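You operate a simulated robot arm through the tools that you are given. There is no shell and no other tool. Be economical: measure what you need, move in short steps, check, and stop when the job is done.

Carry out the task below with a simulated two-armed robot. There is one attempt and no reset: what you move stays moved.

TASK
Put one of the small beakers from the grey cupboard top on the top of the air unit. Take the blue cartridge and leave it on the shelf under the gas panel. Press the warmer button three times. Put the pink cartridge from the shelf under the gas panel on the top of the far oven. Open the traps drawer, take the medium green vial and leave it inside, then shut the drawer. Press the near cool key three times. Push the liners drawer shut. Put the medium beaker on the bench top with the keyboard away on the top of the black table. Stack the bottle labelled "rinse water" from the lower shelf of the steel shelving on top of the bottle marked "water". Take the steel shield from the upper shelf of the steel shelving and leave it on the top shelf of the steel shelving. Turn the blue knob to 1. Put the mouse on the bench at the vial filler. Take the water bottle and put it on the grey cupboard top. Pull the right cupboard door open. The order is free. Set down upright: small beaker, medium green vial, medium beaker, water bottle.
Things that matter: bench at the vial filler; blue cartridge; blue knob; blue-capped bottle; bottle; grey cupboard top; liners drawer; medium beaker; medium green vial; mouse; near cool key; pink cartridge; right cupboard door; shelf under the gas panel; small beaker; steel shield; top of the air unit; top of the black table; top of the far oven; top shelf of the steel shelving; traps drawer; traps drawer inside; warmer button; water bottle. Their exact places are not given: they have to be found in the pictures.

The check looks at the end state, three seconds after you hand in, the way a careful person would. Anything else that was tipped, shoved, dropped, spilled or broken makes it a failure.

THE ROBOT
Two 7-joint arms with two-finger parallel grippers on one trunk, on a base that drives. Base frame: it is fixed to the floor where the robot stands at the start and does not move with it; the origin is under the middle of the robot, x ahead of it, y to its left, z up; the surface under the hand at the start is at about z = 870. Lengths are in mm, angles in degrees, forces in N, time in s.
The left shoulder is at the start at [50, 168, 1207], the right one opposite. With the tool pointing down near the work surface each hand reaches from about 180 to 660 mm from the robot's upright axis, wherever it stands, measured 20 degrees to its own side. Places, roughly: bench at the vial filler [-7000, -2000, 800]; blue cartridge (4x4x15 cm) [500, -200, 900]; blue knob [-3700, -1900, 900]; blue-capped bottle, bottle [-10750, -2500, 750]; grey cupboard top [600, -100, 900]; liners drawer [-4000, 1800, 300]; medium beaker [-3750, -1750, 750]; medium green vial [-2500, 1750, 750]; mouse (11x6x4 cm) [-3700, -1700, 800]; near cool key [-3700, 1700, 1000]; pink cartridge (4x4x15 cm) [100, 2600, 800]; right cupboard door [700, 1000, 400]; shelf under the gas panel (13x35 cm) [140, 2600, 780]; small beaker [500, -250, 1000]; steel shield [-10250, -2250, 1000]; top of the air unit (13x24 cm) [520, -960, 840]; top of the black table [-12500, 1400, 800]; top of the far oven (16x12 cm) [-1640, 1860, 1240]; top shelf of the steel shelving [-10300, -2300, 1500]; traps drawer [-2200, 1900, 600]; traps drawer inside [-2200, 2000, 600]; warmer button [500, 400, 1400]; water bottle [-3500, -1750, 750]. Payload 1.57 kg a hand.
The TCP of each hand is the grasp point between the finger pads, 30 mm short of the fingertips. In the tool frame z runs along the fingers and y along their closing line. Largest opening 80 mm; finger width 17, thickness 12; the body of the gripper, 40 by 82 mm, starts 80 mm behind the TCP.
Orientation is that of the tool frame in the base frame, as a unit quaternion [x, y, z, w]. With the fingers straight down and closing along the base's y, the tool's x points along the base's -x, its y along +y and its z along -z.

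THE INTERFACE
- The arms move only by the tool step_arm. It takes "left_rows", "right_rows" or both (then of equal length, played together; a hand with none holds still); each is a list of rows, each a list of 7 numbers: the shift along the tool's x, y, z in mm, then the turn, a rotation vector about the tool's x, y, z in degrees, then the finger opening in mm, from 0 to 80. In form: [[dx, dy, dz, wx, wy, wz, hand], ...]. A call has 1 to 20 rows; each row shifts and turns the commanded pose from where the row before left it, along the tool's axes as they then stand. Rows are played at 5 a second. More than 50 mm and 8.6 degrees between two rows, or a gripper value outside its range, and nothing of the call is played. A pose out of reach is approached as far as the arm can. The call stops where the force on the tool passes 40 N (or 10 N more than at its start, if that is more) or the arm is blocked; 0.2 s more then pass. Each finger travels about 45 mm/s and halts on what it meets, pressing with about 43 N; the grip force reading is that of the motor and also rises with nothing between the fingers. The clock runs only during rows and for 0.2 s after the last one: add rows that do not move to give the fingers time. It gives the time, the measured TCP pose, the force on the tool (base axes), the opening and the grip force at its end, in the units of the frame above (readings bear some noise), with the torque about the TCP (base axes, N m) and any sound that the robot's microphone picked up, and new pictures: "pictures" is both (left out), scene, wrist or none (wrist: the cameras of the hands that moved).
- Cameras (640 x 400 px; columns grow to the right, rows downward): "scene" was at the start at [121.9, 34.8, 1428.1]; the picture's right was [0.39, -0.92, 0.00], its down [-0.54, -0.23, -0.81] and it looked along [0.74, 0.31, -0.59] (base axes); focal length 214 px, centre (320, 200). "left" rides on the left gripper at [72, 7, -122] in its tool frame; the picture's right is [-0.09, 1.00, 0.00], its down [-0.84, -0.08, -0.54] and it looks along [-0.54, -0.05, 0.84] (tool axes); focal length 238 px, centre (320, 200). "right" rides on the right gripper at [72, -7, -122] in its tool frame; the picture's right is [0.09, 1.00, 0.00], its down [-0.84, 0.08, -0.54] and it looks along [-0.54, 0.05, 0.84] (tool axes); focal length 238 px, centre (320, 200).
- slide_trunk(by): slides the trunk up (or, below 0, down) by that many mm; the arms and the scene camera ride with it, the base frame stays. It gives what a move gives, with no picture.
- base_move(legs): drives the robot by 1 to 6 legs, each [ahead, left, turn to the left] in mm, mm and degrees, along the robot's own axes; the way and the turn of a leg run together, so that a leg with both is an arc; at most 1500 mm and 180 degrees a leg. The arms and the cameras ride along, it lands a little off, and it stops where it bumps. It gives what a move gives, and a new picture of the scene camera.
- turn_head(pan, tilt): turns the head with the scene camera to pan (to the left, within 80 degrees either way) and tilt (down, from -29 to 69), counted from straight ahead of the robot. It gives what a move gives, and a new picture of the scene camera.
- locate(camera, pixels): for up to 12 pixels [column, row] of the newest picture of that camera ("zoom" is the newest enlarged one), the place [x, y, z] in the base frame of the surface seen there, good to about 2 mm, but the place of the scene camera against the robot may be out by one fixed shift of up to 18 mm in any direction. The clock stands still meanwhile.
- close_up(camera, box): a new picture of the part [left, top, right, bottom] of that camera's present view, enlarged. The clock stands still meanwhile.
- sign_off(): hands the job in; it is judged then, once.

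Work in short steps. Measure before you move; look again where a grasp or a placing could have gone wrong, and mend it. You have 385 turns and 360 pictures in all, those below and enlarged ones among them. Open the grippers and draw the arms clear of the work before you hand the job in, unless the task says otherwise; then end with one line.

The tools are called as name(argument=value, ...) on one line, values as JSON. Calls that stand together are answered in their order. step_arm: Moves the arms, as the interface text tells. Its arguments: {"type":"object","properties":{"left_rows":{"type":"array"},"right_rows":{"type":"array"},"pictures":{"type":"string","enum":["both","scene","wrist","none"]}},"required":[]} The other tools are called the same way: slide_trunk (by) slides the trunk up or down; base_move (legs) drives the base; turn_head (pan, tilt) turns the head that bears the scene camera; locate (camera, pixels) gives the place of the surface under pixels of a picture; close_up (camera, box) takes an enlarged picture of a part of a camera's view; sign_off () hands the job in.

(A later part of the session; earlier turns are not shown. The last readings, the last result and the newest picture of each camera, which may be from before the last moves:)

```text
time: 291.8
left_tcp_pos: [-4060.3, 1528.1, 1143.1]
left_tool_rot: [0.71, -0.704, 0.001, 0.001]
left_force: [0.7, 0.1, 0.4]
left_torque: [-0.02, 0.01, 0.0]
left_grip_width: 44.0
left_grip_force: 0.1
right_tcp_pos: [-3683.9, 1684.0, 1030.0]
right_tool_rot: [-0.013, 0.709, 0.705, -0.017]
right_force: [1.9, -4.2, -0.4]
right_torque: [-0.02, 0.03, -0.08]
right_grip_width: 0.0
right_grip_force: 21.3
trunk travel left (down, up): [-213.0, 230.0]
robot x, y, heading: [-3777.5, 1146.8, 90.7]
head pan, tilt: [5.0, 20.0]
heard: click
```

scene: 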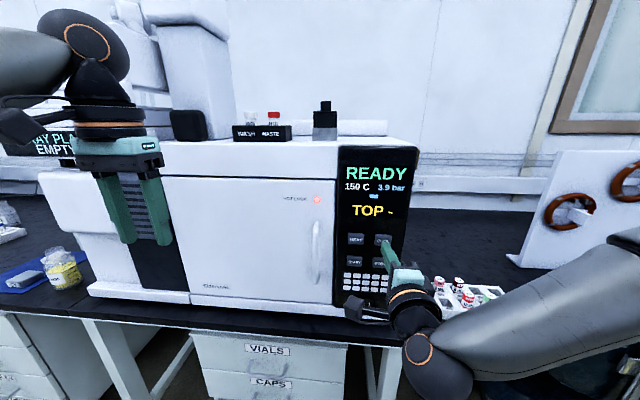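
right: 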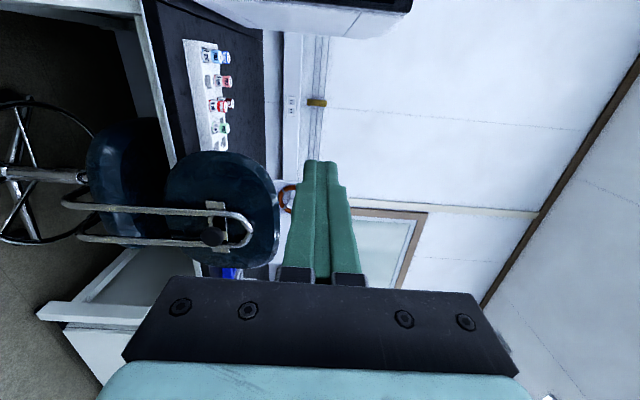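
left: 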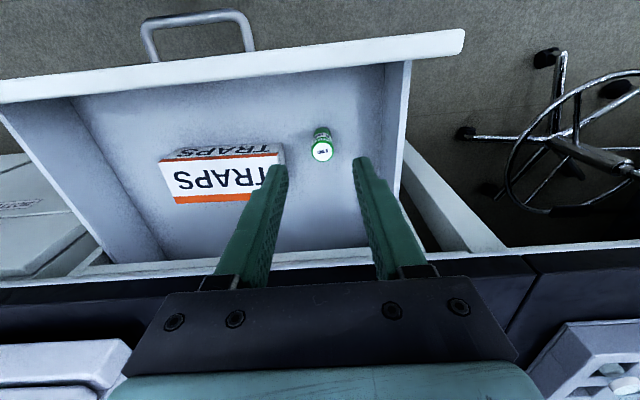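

Three clicks. I back off, lower the trunk and prepare the left hand (closed, pitched 35° forward) for the low LINERS drawer.

base_move(legs=[[-370, 50, -0.6]])

step_arm(left_rows=[[0, 0, 0, 0, -8.5, 0, 0], [0, 0, 0, 0, -8.5, 0, 0], [0, 0, 0, 0, -8.5, 0, 0], [0, 0, 0, 0, -8.5, 0, 0], [18, 0, 42, 0, 0, 0, 0], [18, 0, 42, 0, 0, 0, 0], [18, 0, 42, 0, 0, 0, 0], [18, 0, 42, 0, 0, 0, 0], [18, 0, 42, 0, 0, 0, 0]], pictures="none")

slide_trunk(by=-210)

```text
time: 294.2
left_tcp_pos: [-4106.0, 1165.0, 1142.4]
left_tool_rot: [-0.705, 0.709, -0.001, -0.002]
left_force: [0.2, 0.4, -0.6]
left_torque: [-0.01, 0.0, 0.0]
left_grip_width: 43.8
left_grip_force: 0.0
right_tcp_pos: [-3726.7, 1317.0, 1029.8]
right_tool_rot: [-0.009, 0.709, 0.705, -0.012]
right_force: [-0.1, 0.3, 0.4]
right_torque: [-0.02, -0.02, 0.0]
right_grip_width: 0.3
right_grip_force: 20.8
trunk travel left (down, up): [-213.0, 230.0]
robot x, y, heading: [-3820.1, 780.7, 89.9]
head pan, tilt: [5.0, 20.0]
```

scene: 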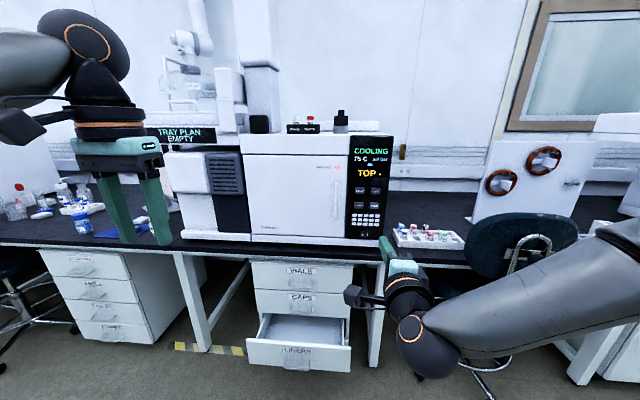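

```text
time: 296.2
left_tcp_pos: [-4104.9, 1204.3, 916.9]
left_tool_rot: [-0.674, 0.679, 0.205, 0.206]
left_force: [0.2, 0.5, 0.0]
left_torque: [0.0, -0.03, 0.01]
left_grip_width: 0.0
left_grip_force: 21.1
right_tcp_pos: [-3727.0, 1316.9, 1031.1]
right_tool_rot: [-0.01, 0.709, 0.705, -0.013]
right_force: [-0.1, -0.8, -1.0]
right_torque: [0.02, -0.04, 0.01]
right_grip_width: 0.0
right_grip_force: 21.2
trunk travel left (down, up): [-213.0, 230.0]
robot x, y, heading: [-3822.9, 782.2, 89.7]
head pan, tilt: [5.0, 20.0]
```

```text
time: 298.4
left_tcp_pos: [-4104.8, 1203.9, 707.7]
left_tool_rot: [-0.676, 0.678, 0.205, 0.205]
left_force: [0.7, 1.0, 0.3]
left_torque: [0.0, -0.04, -0.01]
left_grip_width: 0.0
left_grip_force: 21.7
right_tcp_pos: [-3727.0, 1316.5, 820.7]
right_tool_rot: [-0.009, 0.709, 0.705, -0.013]
right_force: [0.4, 1.2, 0.2]
right_torque: [0.03, -0.02, -0.01]
right_grip_width: 0.2
right_grip_force: 21.2
trunk travel left (down, up): [-3.0, 440.0]
robot x, y, heading: [-3824.5, 778.2, 89.9]
head pan, tilt: [5.0, 20.0]
```

Oven shows COOLING. I bring the left hand down another ~390 mm.

step_arm(left_rows=[[18, 0, 42, 0, 0, 0, 0], [18, 0, 42, 0, 0, 0, 0], [18, 0, 42, 0, 0, 0, 0], [18, 0, 42, 0, 0, 0, 0], [18, 0, 42, 0, 0, 0, 0], [18, 0, 42, 0, 0, 0, 0], [18, 0, 42, 0, 0, 0, 0], [18, 0, 42, 0, 0, 0, 0], [8, 0, 20, 0, 0, 0, 0]], pictures="none")

turn_head(pan=20, tilt=50)

```text
time: 300.4
left_tcp_pos: [-4104.4, 1276.4, 326.2]
left_tool_rot: [-0.674, 0.679, 0.205, 0.207]
left_force: [-0.1, -0.6, -0.2]
left_torque: [0.01, -0.02, 0.01]
left_grip_width: 0.1
left_grip_force: 21.0
right_tcp_pos: [-3726.9, 1316.3, 819.0]
right_tool_rot: [-0.009, 0.709, 0.705, -0.012]
right_force: [0.8, -0.3, 0.7]
right_torque: [0.01, 0.01, 0.01]
right_grip_width: 0.0
right_grip_force: 21.8
trunk travel left (down, up): [-3.0, 440.0]
robot x, y, heading: [-3821.7, 781.4, 89.8]
head pan, tilt: [5.0, 20.0]
```

```text
time: 301.4
left_tcp_pos: [-4105.4, 1276.4, 327.5]
left_tool_rot: [-0.675, 0.678, 0.206, 0.206]
left_force: [0.9, 0.0, -0.6]
left_torque: [0.01, 0.01, 0.0]
left_grip_width: 0.1
left_grip_force: 21.0
right_tcp_pos: [-3726.1, 1316.7, 819.3]
right_tool_rot: [-0.009, 0.71, 0.704, -0.013]
right_force: [-0.5, -0.1, 0.1]
right_torque: [-0.03, -0.02, -0.01]
right_grip_width: 0.1
right_grip_force: 21.4
trunk travel left (down, up): [-3.0, 440.0]
robot x, y, heading: [-3824.8, 782.6, 89.7]
head pan, tilt: [20.0, 50.0]
```

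scene: 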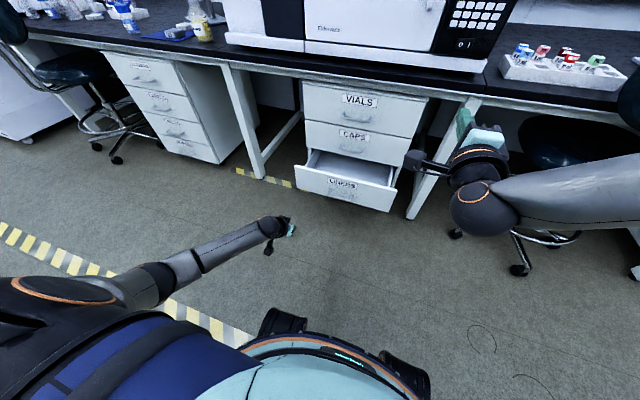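

I locate the drawer front now to align.

locate(camera="scene", pixels=[[300, 175], [298, 187], [390, 203], [393, 190], [328, 190], [357, 196], [320, 185], [345, 138]])

```text
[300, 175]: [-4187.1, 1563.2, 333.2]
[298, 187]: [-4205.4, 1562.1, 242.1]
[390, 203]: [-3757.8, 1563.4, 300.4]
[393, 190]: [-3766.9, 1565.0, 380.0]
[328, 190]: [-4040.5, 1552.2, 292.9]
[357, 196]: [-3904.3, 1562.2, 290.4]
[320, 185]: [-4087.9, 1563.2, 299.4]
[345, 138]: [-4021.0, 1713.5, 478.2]
```

The right hand would hit the oven on the way in, so I fold it down and back first.

step_arm(right_rows=[[0, 0, 0, 8.2, 0, 0, 0], [0, 0, 0, 8.2, 0, 0, 0], [0, 0, 0, 8.2, 0, 0, 0], [0, 0, 0, 8.2, 0, 0, 0], [0, 0, 0, 8.2, 0, 0, 0], [0, 0, 0, 8.2, 0, 0, 0], [0, 0, 0, 8.2, 0, 0, 0], [0, 0, 0, 8.2, 0, 0, 0], [0, 0, 0, 8.2, 0, 0, 0], [0, 0, 0, 8.2, 0, 0, 0], [0, 0, 0, 8, 0, 0, 0], [0, -40, 0, 0, 0, 0, 0], [0, -40, 0, 0, 0, 0, 0], [0, -40, 0, 0, 0, 0, 0], [0, -40, 0, 0, 0, 0, 0], [0, -40, 0, 0, 0, 0, 0]], pictures="none")

```text
time: 304.8
left_tcp_pos: [-4103.9, 1276.2, 326.9]
left_tool_rot: [-0.675, 0.679, 0.204, 0.207]
left_force: [0.2, 0.1, -0.1]
left_torque: [0.01, -0.02, 0.02]
left_grip_width: 0.0
left_grip_force: 21.8
right_tcp_pos: [-3718.4, 1116.8, 820.0]
right_tool_rot: [-0.014, 1.0, -0.004, -0.002]
right_force: [0.3, -0.4, 0.7]
right_torque: [0.01, 0.01, -0.05]
right_grip_width: 0.2
right_grip_force: 21.5
trunk travel left (down, up): [-3.0, 440.0]
robot x, y, heading: [-3820.8, 785.5, 89.8]
head pan, tilt: [20.0, 50.0]
```

Now I push the drawer in by driving forward ~400 mm in stages.

base_move(legs=[[255, 0, 0], [50, 0, 0], [50, 0, 0], [40, 0, 0]])

```text
time: 308.2
left_tcp_pos: [-4103.5, 1673.3, 326.8]
left_tool_rot: [-0.676, 0.677, 0.205, 0.206]
left_force: [-0.2, 1.0, 0.6]
left_torque: [0.02, 0.0, -0.03]
left_grip_width: 0.0
left_grip_force: 21.3
right_tcp_pos: [-3717.5, 1513.0, 822.3]
right_tool_rot: [-0.017, 1.0, -0.002, -0.003]
right_force: [0.3, -0.1, -0.4]
right_torque: [-0.01, 0.04, 0.03]
right_grip_width: 0.1
right_grip_force: 21.2
trunk travel left (down, up): [-3.0, 440.0]
robot x, y, heading: [-3823.1, 1181.3, 89.8]
head pan, tilt: [20.0, 50.0]
```

scene: 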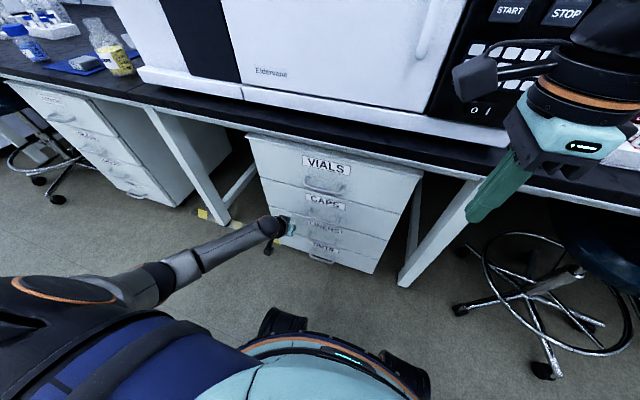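

Almost shut; I push the last ~22 mm.

base_move(legs=[[12, 0, 0], [8, 0, 0], [6, 0, 0]])

close_up(camera="scene", box=[230, 120, 430, 290])

```text
time: 309.6
left_tcp_pos: [-4103.3, 1687.5, 321.8]
left_tool_rot: [-0.677, 0.679, 0.2, 0.2]
left_force: [0.4, -0.5, 0.5]
left_torque: [-0.03, -0.03, 0.0]
left_grip_width: 0.0
left_grip_force: 21.3
right_tcp_pos: [-3717.8, 1536.0, 823.3]
right_tool_rot: [-0.017, 1.0, -0.003, -0.002]
right_force: [-0.5, 0.1, -0.4]
right_torque: [0.02, 0.0, -0.03]
right_grip_width: 0.0
right_grip_force: 21.1
trunk travel left (down, up): [-3.0, 440.0]
robot x, y, heading: [-3824.2, 1197.8, 89.7]
head pan, tilt: [20.0, 50.0]
stopped in leg 3: the force on the tool passed its limit at 48 N (the readings are from after the stop); the commanded pose is now the measured one
```

scene: 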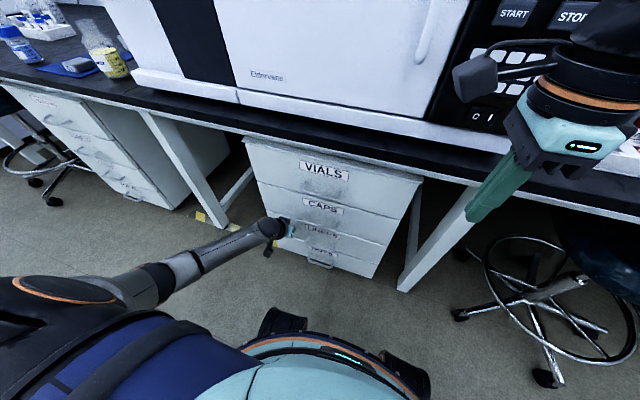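

```text
2.35 times, centred on (330, 205) of scene
```

zoom: 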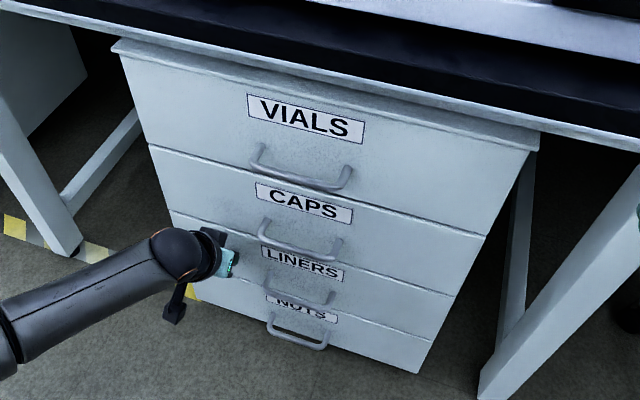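

Liners drawer is shut. I back off, then restore both arms to tool-down poses together.

base_move(legs=[[-420, 0, 0]])

step_arm(left_rows=[[-18, 0, -42, 0, 0, 0, 0], [-18, 0, -42, 0, 0, 0, 0], [-18, 0, -42, 0, 0, 0, 0], [-18, 0, -42, 0, 0, 0, 0], [-18, 0, -42, 0, 0, 0, 0], [-18, 0, -42, 0, 0, 0, 0], [-18, 0, -42, 0, 0, 0, 0], [-18, 0, -42, 0, 0, 0, 0], [-18, 0, -42, 0, 0, 0, 0], [0, 0, 0, 0, 8, 0, 0], [0, 0, 0, 0, 8, 0, 0], [0, 0, 0, 0, 8, 0, 0], [0, 0, 0, 0, 8, 0, 0], [0, 0, 0, 0, 1, 0, 0]], right_rows=[[0, 0, 0, 0, 0, -8.2, 0], [0, 0, 0, 0, 0, -8.2, 0], [0, 0, 0, 0, 0, -8.2, 0], [0, 0, 0, 0, 0, -8.2, 0], [0, 0, 0, 0, 0, -8.2, 0], [0, 0, 0, 0, 0, -8.2, 0], [0, 0, 0, 0, 0, -8.2, 0], [0, 0, 0, 0, 0, -8.2, 0], [0, 0, 0, 0, 0, -8.2, 0], [0, 0, 0, 0, 0, -8.2, 0], [0, 0, 0, 0, 0, -8.0, 0], [0, -30, 0, 0, 0, 0, 0], [0, -30, 0, 0, 0, 0, 0], [0, -30, 0, 0, 0, 0, 0]], pictures="none")

slide_trunk(by=300)

```text
time: 312.1
left_tcp_pos: [-4105.8, 1271.2, 321.4]
left_tool_rot: [0.679, -0.678, -0.2, -0.199]
left_force: [0.2, 0.7, -0.7]
left_torque: [-0.01, 0.02, 0.02]
left_grip_width: 0.0
left_grip_force: 21.6
right_tcp_pos: [-3718.6, 1120.7, 821.0]
right_tool_rot: [-0.019, 1.0, -0.003, -0.003]
right_force: [-0.3, -0.1, 0.2]
right_torque: [0.01, 0.0, 0.01]
right_grip_width: 0.0
right_grip_force: 21.4
trunk travel left (down, up): [-3.0, 440.0]
robot x, y, heading: [-3825.0, 784.5, 90.0]
head pan, tilt: [20.0, 50.0]
```

scene: 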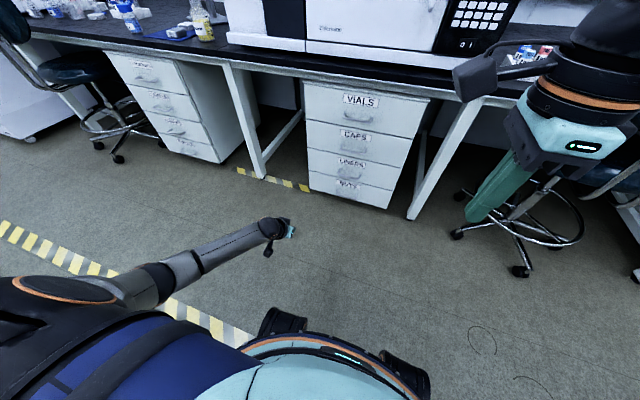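

```text
time: 315.1
left_tcp_pos: [-4105.4, 1200.9, 729.2]
left_tool_rot: [0.708, -0.706, 0.001, 0.002]
left_force: [0.6, -0.5, -0.5]
left_torque: [-0.03, -0.02, -0.03]
left_grip_width: 0.3
left_grip_force: 20.6
right_tcp_pos: [-3629.1, 1122.6, 819.5]
right_tool_rot: [0.721, -0.693, 0.001, 0.005]
right_force: [-0.3, -0.4, -0.4]
right_torque: [-0.01, 0.04, 0.0]
right_grip_width: 0.3
right_grip_force: 20.9
trunk travel left (down, up): [-3.0, 440.0]
robot x, y, heading: [-3819.1, 784.1, 90.2]
head pan, tilt: [20.0, 50.0]
```

```text
time: 318.1
left_tcp_pos: [-4105.4, 1201.2, 1027.9]
left_tool_rot: [0.708, -0.706, 0.001, 0.002]
left_force: [-0.5, 0.0, 0.7]
left_torque: [0.05, 0.0, -0.01]
left_grip_width: 0.0
left_grip_force: 21.5
right_tcp_pos: [-3629.8, 1124.0, 1118.5]
right_tool_rot: [0.72, -0.694, 0.001, 0.003]
right_force: [0.7, 0.5, 0.0]
right_torque: [-0.01, 0.02, 0.01]
right_grip_width: 0.0
right_grip_force: 21.0
trunk travel left (down, up): [-303.0, 140.0]
robot x, y, heading: [-3821.6, 784.5, 90.2]
head pan, tilt: [20.0, 50.0]
```

Now I turn around to the opposite bench (y≈-1700) and drive to a viewing distance.

base_move(legs=[[0, 0, 179.8], [1400, 0, 0], [250, 150, 0]])

turn_head(pan=0, tilt=25)

```text
time: 333.9
left_tcp_pos: [-3516.5, -1295.4, 1027.9]
left_tool_rot: [0.726, 0.687, 0.002, -0.002]
left_force: [-0.8, -0.1, -0.3]
left_torque: [0.04, -0.03, 0.0]
left_grip_width: 0.0
left_grip_force: 21.3
right_tcp_pos: [-3985.2, -1190.3, 1120.1]
right_tool_rot: [0.714, 0.7, 0.005, 0.0]
right_force: [1.0, -0.1, -0.1]
right_torque: [0.02, 0.02, -0.01]
right_grip_width: 0.0
right_grip_force: 21.2
trunk travel left (down, up): [-303.0, 140.0]
robot x, y, heading: [-3774.2, -863.2, -92.9]
head pan, tilt: [20.0, 50.0]
```

scene: 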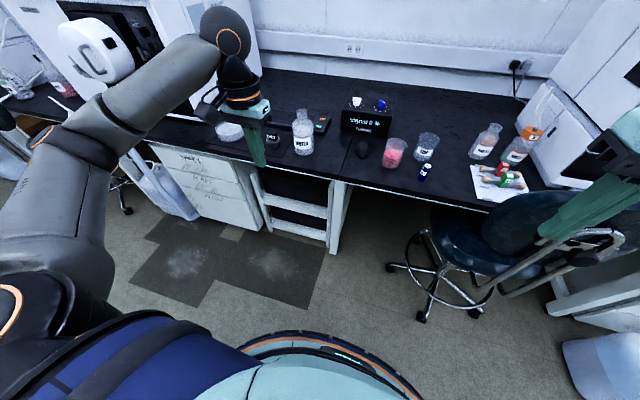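

```text
time: 334.8
left_tcp_pos: [-3515.2, -1294.6, 1028.8]
left_tool_rot: [0.726, 0.688, 0.003, -0.001]
left_force: [0.3, 1.2, 0.0]
left_torque: [-0.01, -0.02, 0.01]
left_grip_width: 0.2
left_grip_force: 21.1
right_tcp_pos: [-3985.4, -1190.5, 1120.6]
right_tool_rot: [0.714, 0.7, 0.005, 0.0]
right_force: [0.1, 0.1, -0.1]
right_torque: [0.02, 0.0, -0.01]
right_grip_width: 0.0
right_grip_force: 21.2
trunk travel left (down, up): [-303.0, 140.0]
robot x, y, heading: [-3774.3, -863.3, -93.0]
head pan, tilt: [0.0, 25.0]
```

scene: 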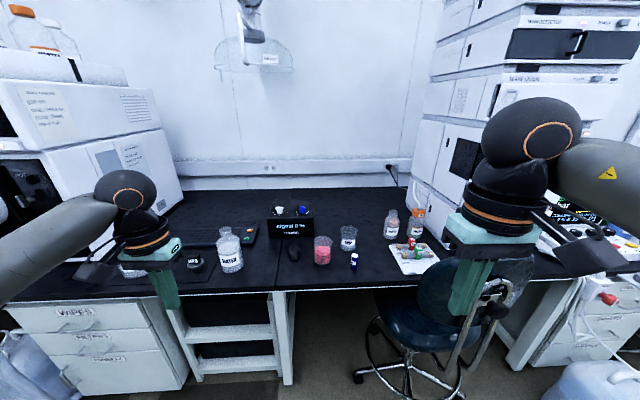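

I enlarge the middle of this bench to read labels and see the knob, mouse and beakers.

close_up(camera="scene", box=[180, 180, 450, 300])

locate(camera="scene", pixels=[[302, 211], [280, 211], [293, 230], [293, 254], [322, 245], [348, 235], [229, 245], [195, 262], [354, 260], [250, 235], [260, 280], [390, 225]])

```text
2.37 times, centred on (315, 240) of scene
```

zoom: 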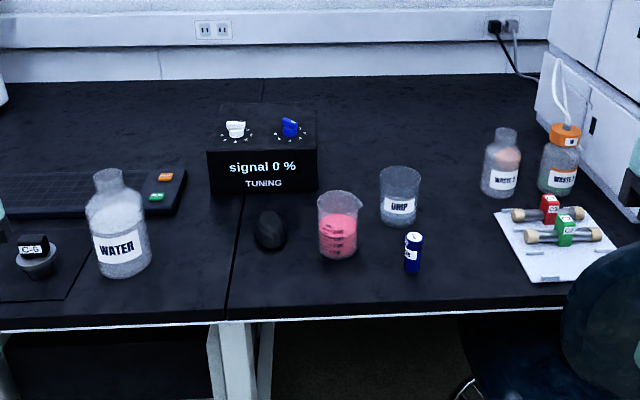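

```text
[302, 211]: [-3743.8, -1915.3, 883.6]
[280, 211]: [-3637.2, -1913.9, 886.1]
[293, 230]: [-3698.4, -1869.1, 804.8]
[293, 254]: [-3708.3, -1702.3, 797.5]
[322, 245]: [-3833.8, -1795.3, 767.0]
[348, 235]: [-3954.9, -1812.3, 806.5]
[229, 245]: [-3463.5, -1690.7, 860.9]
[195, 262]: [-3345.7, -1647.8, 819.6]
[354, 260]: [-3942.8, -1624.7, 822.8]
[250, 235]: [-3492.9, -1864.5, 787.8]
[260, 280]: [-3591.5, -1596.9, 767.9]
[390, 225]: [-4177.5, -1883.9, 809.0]
```

I enlarge the tuning box knobs to read the scale.

close_up(camera="scene", box=[266, 200, 318, 242])

```text
9.52 times, centred on (292, 221) of scene
```

zoom: 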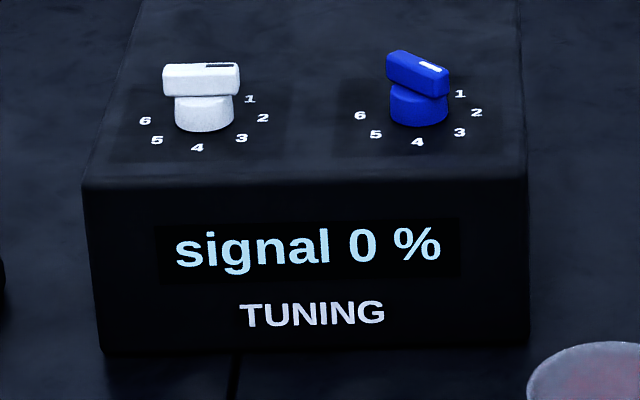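

The knob scale has 1 at back-right; the blue pointer seems between 2 and 3. I retract the left hand, raise the trunk and move so the right hand comes over the knob.

step_arm(left_rows=[[45, 0, 0, 0, 0, 0, 0], [45, 0, 0, 0, 0, 0, 0], [45, 0, 0, 0, 0, 0, 0], [35, 0, 0, 0, 0, 0, 0]], pictures="none")

slide_trunk(by=60)

base_move(legs=[[0, 265, 2.9], [400, 0, 0]])

step_arm(right_rows=[[-45, 0, 20, 0, 0, 0, 60], [-45, 0, 20, 0, 0, 0, 60], [-45, 0, 20, 0, 0, 0, 60], [-45, 0, 20, 0, 0, 0, 60], [0, 0, 30, 0, 0, 0, 60], [0, 0, 0, 0, 0, 0, 60]], pictures="wrist")

```text
time: 335.8
left_tcp_pos: [-3503.9, -1126.5, 1031.3]
left_tool_rot: [0.726, 0.688, 0.002, -0.001]
left_force: [-0.6, -0.2, -0.4]
left_torque: [0.01, 0.01, 0.01]
left_grip_width: 0.0
left_grip_force: 21.8
right_tcp_pos: [-3984.7, -1189.7, 1120.0]
right_tool_rot: [0.714, 0.7, 0.003, 0.0]
right_force: [0.4, 0.7, 0.3]
right_torque: [-0.01, 0.04, 0.01]
right_grip_width: 0.1
right_grip_force: 21.5
trunk travel left (down, up): [-303.0, 140.0]
robot x, y, heading: [-3775.7, -859.8, -93.1]
head pan, tilt: [0.0, 25.0]
```

```text
time: 336.8
left_tcp_pos: [-3505.6, -1126.6, 1090.4]
left_tool_rot: [0.726, 0.688, 0.002, 0.0]
left_force: [0.1, 0.7, -0.2]
left_torque: [0.0, 0.02, -0.05]
left_grip_width: 0.0
left_grip_force: 21.6
right_tcp_pos: [-3985.8, -1190.8, 1179.5]
right_tool_rot: [0.714, 0.7, 0.004, -0.001]
right_force: [0.2, -0.2, -0.5]
right_torque: [-0.01, 0.03, -0.04]
right_grip_width: 0.1
right_grip_force: 21.4
trunk travel left (down, up): [-363.0, 80.0]
robot x, y, heading: [-3776.2, -859.2, -93.2]
head pan, tilt: [0.0, 25.0]
```

```text
time: 341.8
left_tcp_pos: [-3226.2, -1520.3, 1091.0]
left_tool_rot: [0.707, 0.707, 0.001, -0.001]
left_force: [-0.3, 0.6, 0.7]
left_torque: [0.02, 0.0, 0.02]
left_grip_width: 0.2
left_grip_force: 21.2
right_tcp_pos: [-3703.1, -1607.8, 1180.0]
right_tool_rot: [0.695, 0.719, 0.005, -0.001]
right_force: [-0.4, 0.2, 0.1]
right_torque: [0.0, -0.01, 0.0]
right_grip_width: 0.0
right_grip_force: 21.3
trunk travel left (down, up): [-363.0, 80.0]
robot x, y, heading: [-3507.9, -1266.7, -90.1]
head pan, tilt: [0.0, 25.0]
```

scene: 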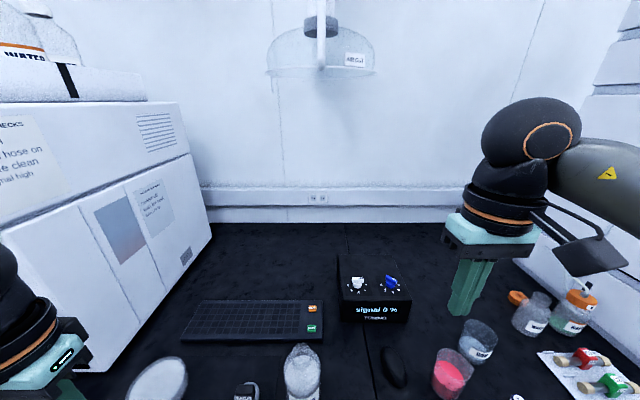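

```text
time: 343.2
left_tcp_pos: [-3226.8, -1518.5, 1090.3]
left_tool_rot: [0.707, 0.707, 0.002, -0.001]
left_force: [-0.9, -0.4, 0.3]
left_torque: [-0.02, -0.05, 0.0]
left_grip_width: 0.0
left_grip_force: 21.3
right_tcp_pos: [-3696.7, -1786.2, 1067.4]
right_tool_rot: [0.695, 0.719, 0.004, -0.002]
right_force: [1.1, -0.5, -0.6]
right_torque: [-0.02, -0.02, -0.02]
right_grip_width: 60.0
right_grip_force: 0.0
trunk travel left (down, up): [-363.0, 80.0]
robot x, y, heading: [-3511.2, -1266.5, -90.0]
head pan, tilt: [0.0, 25.0]
```

right: 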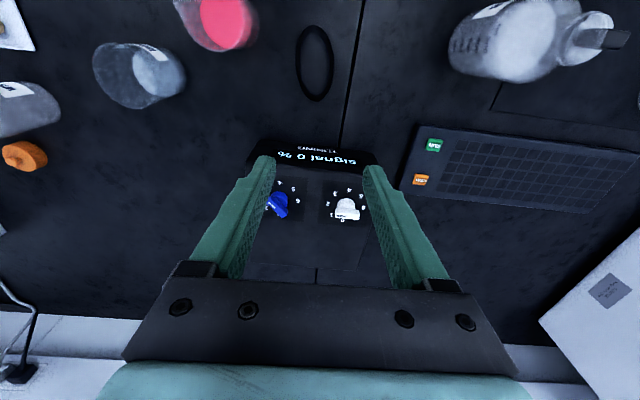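

I enlarge the blue knob from above and locate it.

close_up(camera="right", box=[245, 165, 385, 245])

locate(camera="right", pixels=[[278, 200], [272, 196], [284, 212], [346, 208], [320, 230], [320, 65], [300, 80]])

```text
4.57 times, centred on (315, 205) of right
```

zoom: 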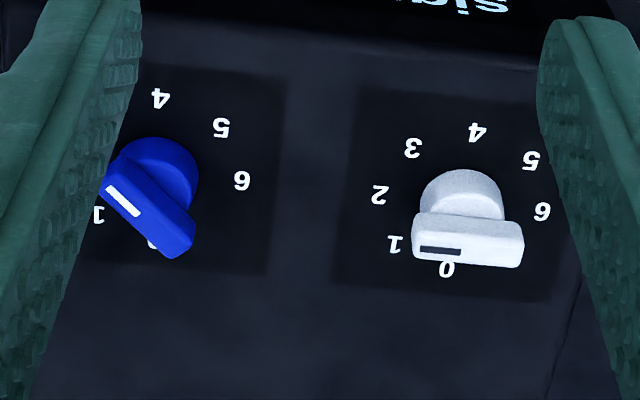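

```text
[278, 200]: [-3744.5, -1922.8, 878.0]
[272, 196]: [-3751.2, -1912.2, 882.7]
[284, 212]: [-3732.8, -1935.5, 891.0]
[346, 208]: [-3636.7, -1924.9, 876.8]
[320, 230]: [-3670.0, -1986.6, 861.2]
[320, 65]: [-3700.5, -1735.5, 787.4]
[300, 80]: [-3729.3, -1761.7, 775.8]
```

The blue pointer is at 3 (pointing near-right), so it must turn 90° counter-clockwise seen from above to 1. I drive 65 mm closer, then yaw the hand 45° to straddle the bar.

base_move(legs=[[65, 0, 0]])

step_arm(right_rows=[[-10, -15, 15, 0, 0, -7.5, 60], [-10, -15, 15, 0, 0, -7.5, 60], [-10, -15, 15, 0, 0, -7.5, 60], [0, 0, 15, 0, 0, -7.5, 60], [0, 0, 15, 0, 0, -7.5, 60], [0, 0, 15, 0, 0, -7.5, 60], [0, 0, 0, 0, 0, 0, 60]], pictures="wrist")

```text
time: 344.2
left_tcp_pos: [-3226.2, -1582.4, 1091.7]
left_tool_rot: [0.707, 0.707, 0.003, -0.002]
left_force: [-0.2, 0.0, -0.2]
left_torque: [0.03, 0.02, -0.01]
left_grip_width: 0.0
left_grip_force: 21.1
right_tcp_pos: [-3697.3, -1850.9, 1066.7]
right_tool_rot: [0.695, 0.719, 0.005, 0.0]
right_force: [0.5, 0.9, 0.0]
right_torque: [0.01, 0.04, -0.04]
right_grip_width: 60.1
right_grip_force: 0.1
trunk travel left (down, up): [-363.0, 80.0]
robot x, y, heading: [-3509.4, -1334.9, -90.0]
head pan, tilt: [0.0, 25.0]
```

scene: 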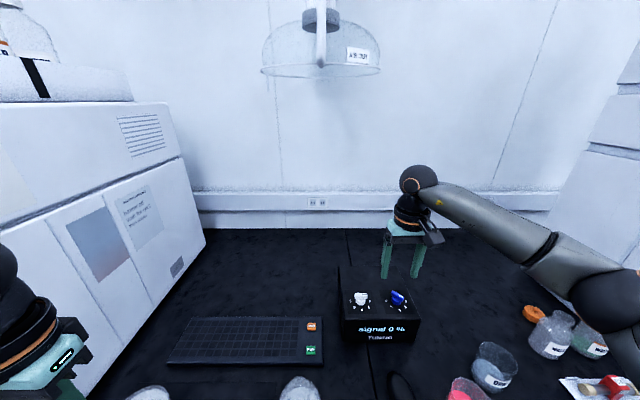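

```text
time: 345.8
left_tcp_pos: [-3226.0, -1582.9, 1090.4]
left_tool_rot: [0.708, 0.707, 0.002, 0.0]
left_force: [0.5, -1.0, 0.4]
left_torque: [-0.03, 0.01, 0.0]
left_grip_width: 0.0
left_grip_force: 20.5
right_tcp_pos: [-3737.5, -1848.9, 1000.4]
right_tool_rot: [0.493, 0.87, 0.005, 0.001]
right_force: [0.4, -0.1, 0.2]
right_torque: [0.02, 0.0, 0.01]
right_grip_width: 59.9
right_grip_force: 0.1
right hand out of reach, approached as far as the arm can: row 4, 5, 6
trunk travel left (down, up): [-363.0, 80.0]
robot x, y, heading: [-3510.0, -1333.5, -89.8]
head pan, tilt: [0.0, 25.0]
```

right: 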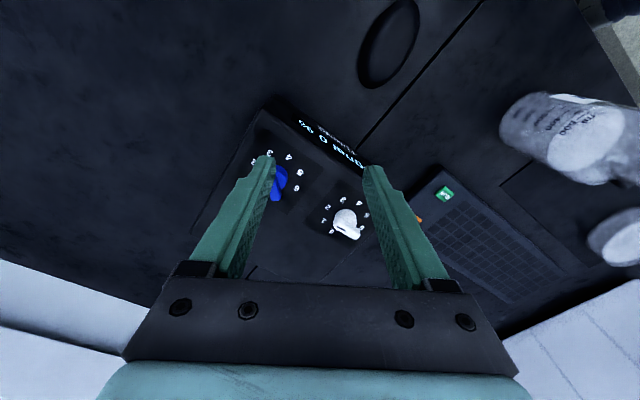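

Yaw counter-clockwise is limited here to ~30°. I go the other way round (clockwise ~165°) so the 90° turn can be made counter-clockwise.

step_arm(right_rows=[[0, 0, 0, 0, 0, 8.3, 60], [0, 0, 0, 0, 0, 8.3, 60], [0, 0, 0, 0, 0, 8.3, 60], [0, 0, 0, 0, 0, 8.3, 60], [0, 0, 0, 0, 0, 8.3, 60], [0, 0, 0, 0, 0, 8.3, 60], [0, 0, 0, 0, 0, 8.3, 60], [0, 0, 0, 0, 0, 8.3, 60], [0, 0, 0, 0, 0, 8.3, 60], [0, 0, 0, 0, 0, 8.3, 60], [0, 0, 0, 0, 0, 8.3, 60], [0, 0, 0, 0, 0, 8.3, 60], [0, 0, 0, 0, 0, 8.3, 60], [0, 0, 0, 0, 0, 8.3, 60], [0, 0, 0, 0, 0, 8.3, 60], [0, 0, 0, 0, 0, 8.3, 60], [0, 0, 0, 0, 0, 8.3, 60], [0, 0, 0, 0, 0, 8.3, 60], [0, 0, 0, 0, 0, 8.3, 60], [0, 0, 0, 0, 0, 7, 60]], pictures="wrist")

```text
time: 350.0
left_tcp_pos: [-3226.5, -1582.5, 1090.7]
left_tool_rot: [0.708, 0.706, 0.002, -0.001]
left_force: [0.7, 0.1, -0.3]
left_torque: [0.01, -0.02, -0.06]
left_grip_width: 0.0
left_grip_force: 21.7
right_tcp_pos: [-3737.7, -1847.0, 1002.2]
right_tool_rot: [0.93, -0.367, 0.002, -0.003]
right_force: [1.3, 0.5, 0.1]
right_torque: [0.03, 0.02, 0.04]
right_grip_width: 60.0
right_grip_force: 0.0
trunk travel left (down, up): [-363.0, 80.0]
robot x, y, heading: [-3512.0, -1333.0, -90.1]
head pan, tilt: [0.0, 25.0]
```

right: 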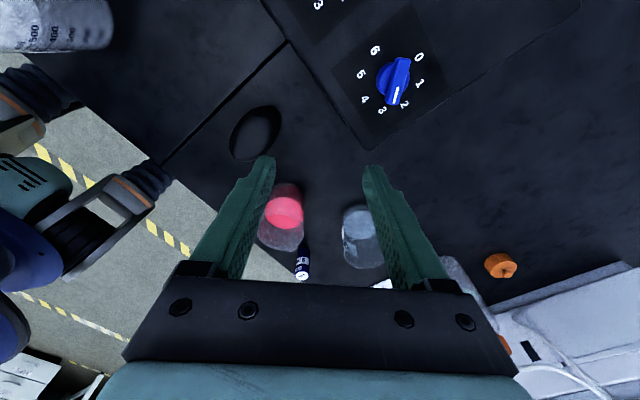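

The full range is available. I enlarge the knob.

close_up(camera="right", box=[340, 30, 450, 130])

locate(camera="zoom", pixels=[[310, 200], [345, 130], [320, 290], [300, 120], [245, 230], [140, 250]])

```text
4.00 times, centred on (395, 80) of right
```

zoom: 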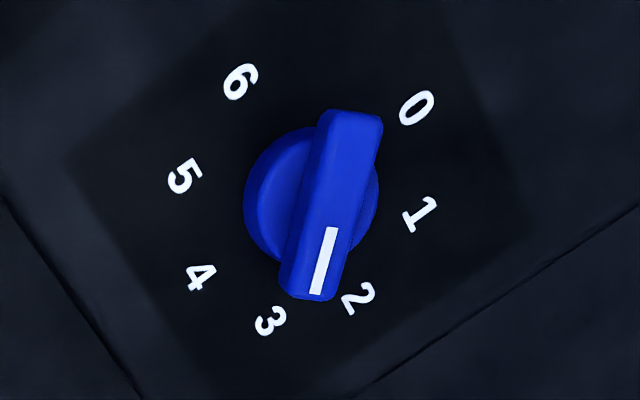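

```text
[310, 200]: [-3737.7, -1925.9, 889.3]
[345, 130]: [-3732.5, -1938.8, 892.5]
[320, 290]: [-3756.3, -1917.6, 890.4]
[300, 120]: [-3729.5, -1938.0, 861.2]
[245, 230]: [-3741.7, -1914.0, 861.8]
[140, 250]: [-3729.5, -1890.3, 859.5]
```

The pointer is exactly at 3; bar centre ≈[-3744,-1928], top z 891. I move above it with the fingers straddling the bar.

step_arm(right_rows=[[17, 21, 10, 0, 0, 0, 50], [17, 21, 10, 0, 0, 0, 50], [17, 22, 20, 0, 0, 0, 50], [0, 0, 20, 0, 0, 0, 50], [0, 0, 0, 0, 0, 0, 50]], pictures="wrist")

```text
time: 351.2
left_tcp_pos: [-3225.8, -1582.9, 1090.4]
left_tool_rot: [0.707, 0.707, 0.002, -0.001]
left_force: [1.1, -0.1, 0.3]
left_torque: [0.01, -0.01, -0.03]
left_grip_width: 0.1
left_grip_force: 21.3
right_tcp_pos: [-3743.5, -1927.4, 939.4]
right_tool_rot: [0.931, -0.365, 0.001, -0.004]
right_force: [0.0, -0.2, -0.7]
right_torque: [0.01, 0.01, -0.01]
right_grip_width: 50.2
right_grip_force: 0.2
trunk travel left (down, up): [-363.0, 80.0]
robot x, y, heading: [-3508.1, -1334.4, -89.9]
head pan, tilt: [0.0, 25.0]
```

right: 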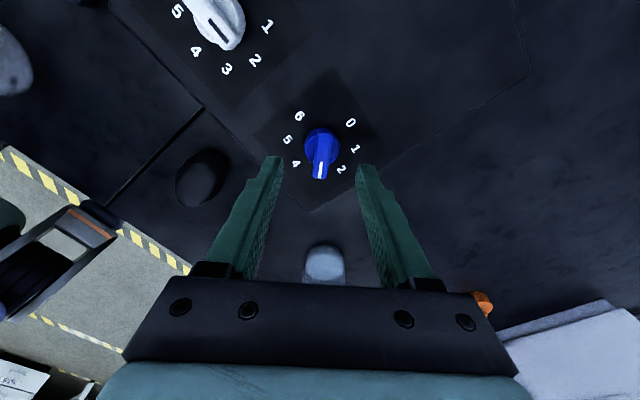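

Aligned. I descend to z≈899, close on the bar.

step_arm(right_rows=[[0, 0, 20, 0, 0, 0, 50], [0, 0, 19, 0, 0, 0, 50], [0, 0, 0, 0, 0, 0, 30], [0, 0, 0, 0, 0, 0, 6], [0, 0, 0, 0, 0, 0, 6], [0, 0, 0, 0, 0, 0, 6], [0, 0, 0, 0, 0, 0, 6]], pictures="none")

```text
time: 352.8
left_tcp_pos: [-3227.0, -1583.4, 1091.5]
left_tool_rot: [0.708, 0.706, 0.002, 0.001]
left_force: [0.0, 0.2, 0.0]
left_torque: [-0.01, -0.01, -0.03]
left_grip_width: 0.0
left_grip_force: 20.4
right_tcp_pos: [-3746.4, -1928.4, 901.1]
right_tool_rot: [0.931, -0.366, 0.001, -0.003]
right_force: [-4.3, -7.4, -1.3]
right_torque: [-0.62, 0.08, 0.03]
right_grip_width: 29.6
right_grip_force: 39.3
trunk travel left (down, up): [-363.0, 80.0]
robot x, y, heading: [-3511.1, -1330.1, -89.8]
head pan, tilt: [0.0, 25.0]
```

29.6 mm means I hold the round collar; I reopen, rise 11 mm to take the bar itself.

step_arm(right_rows=[[0, 0, 0, 0, 0, 0, 44], [0, 0, 0, 0, 0, 0, 44], [0, 0, -11, 0, 0, 0, 44], [0, 0, 0, 0, 0, 0, 20], [0, 0, 0, 0, 0, 0, 4], [0, 0, 0, 0, 0, 0, 4], [0, 0, 0, 0, 0, 0, 4], [0, 0, 0, 0, 0, 0, 4]], pictures="none")

```text
time: 354.6
left_tcp_pos: [-3227.0, -1582.7, 1090.8]
left_tool_rot: [0.708, 0.707, 0.002, -0.001]
left_force: [0.9, -0.4, 0.3]
left_torque: [-0.03, 0.02, -0.03]
left_grip_width: 0.0
left_grip_force: 21.2
right_tcp_pos: [-3744.7, -1928.2, 912.1]
right_tool_rot: [0.931, -0.365, 0.001, -0.003]
right_force: [-2.1, -1.4, 0.1]
right_torque: [-0.13, 0.21, -0.02]
right_grip_width: 12.0
right_grip_force: 29.1
trunk travel left (down, up): [-363.0, 80.0]
robot x, y, heading: [-3509.9, -1328.0, -90.2]
head pan, tilt: [0.0, 25.0]
```

Now on the bar (12 mm). I turn 90° counter-clockwise.

step_arm(right_rows=[[0, 0, 0, 0, 0, -7.5, 4], [0, 0, 0, 0, 0, -7.5, 4], [0, 0, 0, 0, 0, -7.5, 4], [0, 0, 0, 0, 0, -7.5, 4], [0, 0, 0, 0, 0, -7.5, 4], [0, 0, 0, 0, 0, -7.5, 4], [0, 0, 0, 0, 0, -7.5, 4], [0, 0, 0, 0, 0, -7.5, 4], [0, 0, 0, 0, 0, -7.5, 4], [0, 0, 0, 0, 0, -7.5, 4], [0, 0, 0, 0, 0, -7.5, 4], [0, 0, 0, 0, 0, -7.5, 4], [0, 0, 0, 0, 0, 0, 4]], pictures="wrist")

```text
time: 357.4
left_tcp_pos: [-3226.8, -1583.5, 1090.9]
left_tool_rot: [0.708, 0.707, 0.003, -0.001]
left_force: [0.5, -0.1, 0.0]
left_torque: [0.0, 0.01, -0.02]
left_grip_width: 0.0
left_grip_force: 21.5
right_tcp_pos: [-3745.1, -1929.1, 912.4]
right_tool_rot: [0.916, 0.401, 0.002, -0.001]
right_force: [-9.2, -10.1, -3.2]
right_torque: [-0.79, 0.64, -0.03]
right_grip_width: 12.1
right_grip_force: 29.3
trunk travel left (down, up): [-363.0, 80.0]
robot x, y, heading: [-3510.1, -1332.1, -90.0]
head pan, tilt: [0.0, 25.0]
```

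right: 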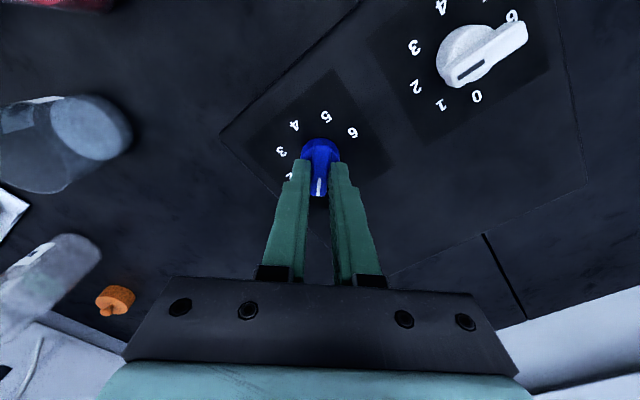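

Turned with the knob. I open and rise to read it.

step_arm(right_rows=[[0, 0, 0, 0, 0, 0, 30], [0, 0, 0, 0, 0, 0, 44], [0, 0, -30, 0, 0, 0, 50], [0, 0, -30, 0, 0, 0, 60], [0, 0, 0, 0, 0, 0, 60]], pictures="none")

close_up(camera="right", box=[240, 90, 400, 220])

```text
time: 358.6
left_tcp_pos: [-3226.2, -1582.2, 1091.2]
left_tool_rot: [0.708, 0.707, 0.002, -0.001]
left_force: [-0.2, 0.2, -0.2]
left_torque: [0.02, 0.01, 0.0]
left_grip_width: 0.0
left_grip_force: 21.3
right_tcp_pos: [-3743.1, -1928.0, 972.7]
right_tool_rot: [0.917, 0.4, 0.004, -0.001]
right_force: [-0.2, -0.3, 0.4]
right_torque: [-0.03, -0.02, -0.01]
right_grip_width: 60.1
right_grip_force: 0.0
trunk travel left (down, up): [-363.0, 80.0]
robot x, y, heading: [-3506.9, -1331.7, -90.2]
head pan, tilt: [0.0, 25.0]
```

```text
3.08 times, centred on (320, 155) of right
```

zoom: 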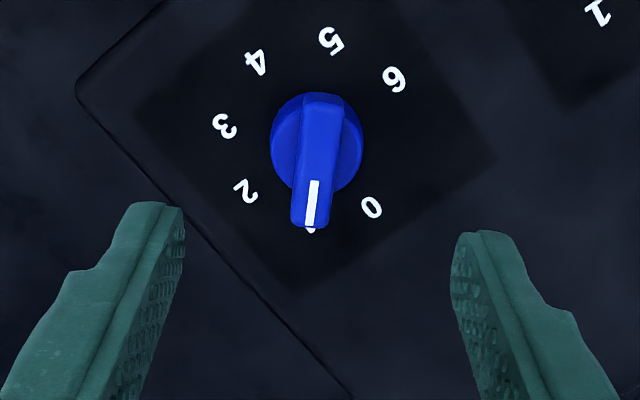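

The pointer is at 1. I raise the right hand, back off, and square it up again.

step_arm(right_rows=[[0, 0, -40, 0, 0, 0, 60], [0, 0, -40, 0, 0, -5, 60], [0, 0, 0, 0, 0, -8, 60], [0, 0, 0, 0, 0, -8, 60], [0, 0, 0, 0, 0, -8, 60], [0, 0, 0, 0, 0, -8, 60], [0, 0, 0, 0, 0, -5, 60], [40, 0, -20, 0, 0, 0, 60], [40, 0, -20, 0, 0, 0, 60], [40, 0, -20, 0, 0, 0, 60], [40, 0, 0, 0, 0, 0, 60], [40, 0, 0, 0, 0, 0, 60]], pictures="none")

base_move(legs=[[180, 0, 0]])

```text
time: 361.2
left_tcp_pos: [-3226.8, -1582.1, 1090.2]
left_tool_rot: [0.708, 0.707, 0.002, -0.001]
left_force: [-0.3, 0.2, 0.6]
left_torque: [0.03, 0.01, 0.02]
left_grip_width: 0.1
left_grip_force: 21.3
right_tcp_pos: [-3742.4, -1728.1, 1113.0]
right_tool_rot: [0.712, 0.702, 0.004, 0.0]
right_force: [-0.2, -0.5, 0.1]
right_torque: [0.01, 0.0, -0.01]
right_grip_width: 60.1
right_grip_force: 0.1
trunk travel left (down, up): [-363.0, 80.0]
robot x, y, heading: [-3509.9, -1332.7, -89.9]
head pan, tilt: [0.0, 25.0]
```

```text
time: 362.1
left_tcp_pos: [-3225.7, -1599.9, 1090.3]
left_tool_rot: [0.71, 0.704, 0.001, 0.0]
left_force: [0.5, 0.0, 0.2]
left_torque: [-0.03, -0.03, -0.01]
left_grip_width: 0.0
left_grip_force: 21.2
right_tcp_pos: [-3741.9, -1743.8, 1112.9]
right_tool_rot: [0.713, 0.701, 0.004, -0.002]
right_force: [0.0, 0.1, -0.9]
right_torque: [-0.02, -0.03, 0.01]
right_grip_width: 60.0
right_grip_force: 0.0
trunk travel left (down, up): [-363.0, 80.0]
robot x, y, heading: [-3504.5, -1346.5, -90.3]
head pan, tilt: [0.0, 25.0]
stopped in leg 1: the robot was blocked; the commanded pose is now the measured one
```

scene: 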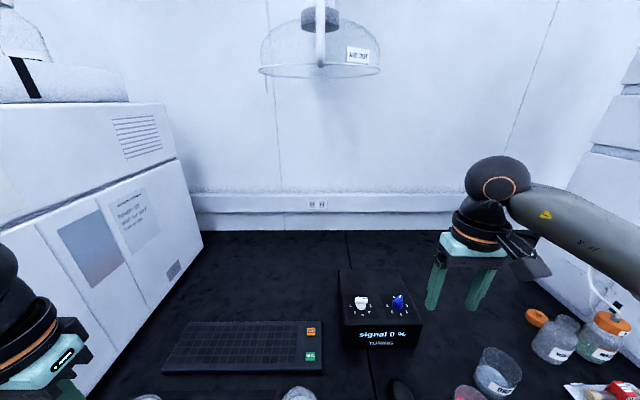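

I mistakenly drove forward and touched the bench lightly (13 mm); now I back off 200 mm and shift right 230 mm for the left hand to reach the water bottle.

base_move(legs=[[-210, 0, 0.3], [0, -230, 0]])

turn_head(pan=10, tilt=40)

```text
time: 366.0
left_tcp_pos: [-3456.8, -1388.4, 1090.6]
left_tool_rot: [0.709, 0.705, 0.002, -0.001]
left_force: [0.2, 0.1, -0.3]
left_torque: [0.02, 0.02, -0.01]
left_grip_width: 0.2
left_grip_force: 20.8
right_tcp_pos: [-3974.2, -1534.0, 1112.6]
right_tool_rot: [0.714, 0.701, 0.004, -0.001]
right_force: [0.2, 0.1, 0.6]
right_torque: [0.0, 0.02, -0.02]
right_grip_width: 60.0
right_grip_force: 0.0
trunk travel left (down, up): [-363.0, 80.0]
robot x, y, heading: [-3741.2, -1132.4, -90.3]
head pan, tilt: [0.0, 25.0]
```

scene: 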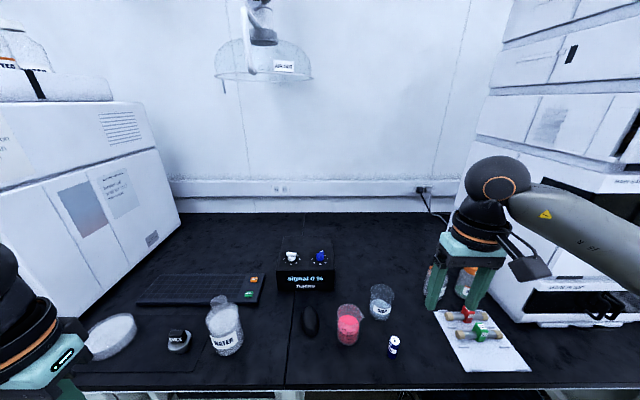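

```text
time: 366.8
left_tcp_pos: [-3457.5, -1389.0, 1089.9]
left_tool_rot: [0.709, 0.705, 0.002, -0.001]
left_force: [0.1, 1.0, 0.2]
left_torque: [0.01, 0.02, 0.01]
left_grip_width: 0.2
left_grip_force: 21.3
right_tcp_pos: [-3973.9, -1534.6, 1112.4]
right_tool_rot: [0.714, 0.7, 0.003, -0.001]
right_force: [0.1, -0.3, 0.3]
right_torque: [0.0, -0.02, -0.02]
right_grip_width: 60.1
right_grip_force: 0.0
trunk travel left (down, up): [-363.0, 80.0]
robot x, y, heading: [-3741.1, -1136.4, -90.3]
head pan, tilt: [10.0, 40.0]
```

scene: 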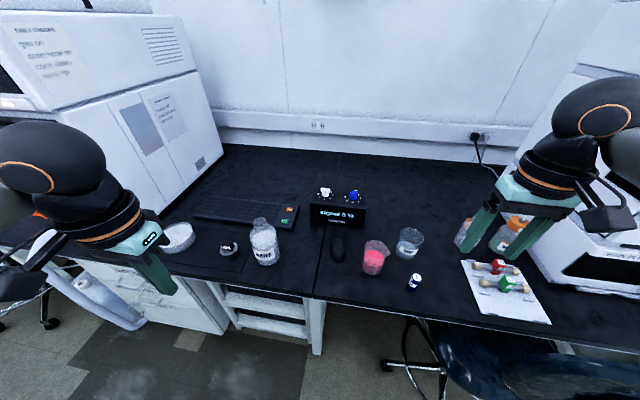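

I move the left hand forward 200 mm, open, to view the water bottle from above.

step_arm(left_rows=[[-45, 0, 0, 0, 0, 0, 80], [-45, 0, 0, 0, 0, 0, 80], [-45, 0, 0, 0, 0, 0, 80], [-45, 0, 0, 0, 0, 0, 80], [0, 0, 0, 0, 0, 0, 80]], pictures="wrist")

```text
time: 368.0
left_tcp_pos: [-3459.0, -1567.8, 1089.6]
left_tool_rot: [0.709, 0.705, 0.002, -0.001]
left_force: [0.1, -0.2, 0.2]
left_torque: [0.01, -0.02, 0.02]
left_grip_width: 79.7
left_grip_force: 0.2
right_tcp_pos: [-3973.0, -1533.0, 1113.7]
right_tool_rot: [0.714, 0.7, 0.004, -0.001]
right_force: [0.2, 0.0, -0.2]
right_torque: [0.01, 0.02, 0.02]
right_grip_width: 60.0
right_grip_force: 0.0
trunk travel left (down, up): [-363.0, 80.0]
robot x, y, heading: [-3738.9, -1131.4, -90.5]
head pan, tilt: [10.0, 40.0]
```

left: 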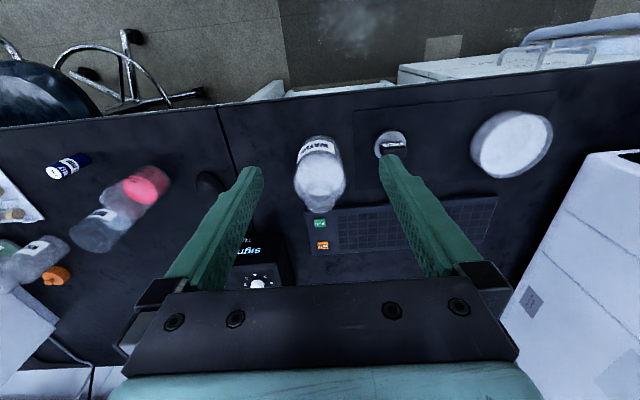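

locate(camera="left", pixels=[[318, 150], [320, 180], [320, 205], [318, 138], [342, 175], [296, 175], [318, 190], [330, 205], [308, 205]])

close_up(camera="left", box=[270, 120, 380, 220])

```text
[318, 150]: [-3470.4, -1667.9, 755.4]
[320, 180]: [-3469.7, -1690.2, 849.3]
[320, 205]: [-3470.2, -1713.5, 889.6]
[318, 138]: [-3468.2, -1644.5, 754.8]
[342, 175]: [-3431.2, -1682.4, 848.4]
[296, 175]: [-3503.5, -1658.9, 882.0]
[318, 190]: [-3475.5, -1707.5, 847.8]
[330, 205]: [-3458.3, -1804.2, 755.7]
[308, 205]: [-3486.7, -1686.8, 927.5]
```

```text
4.00 times, centred on (325, 170) of left
```

zoom: 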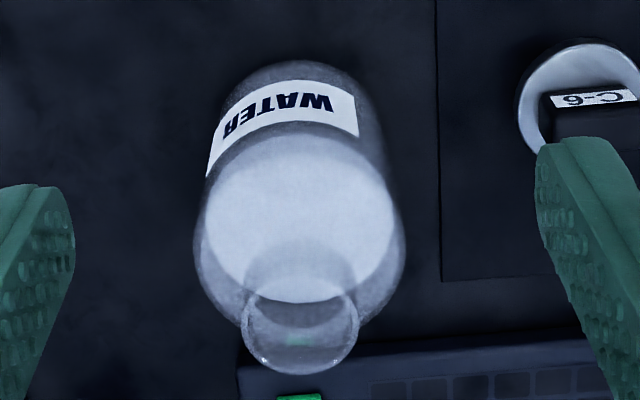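

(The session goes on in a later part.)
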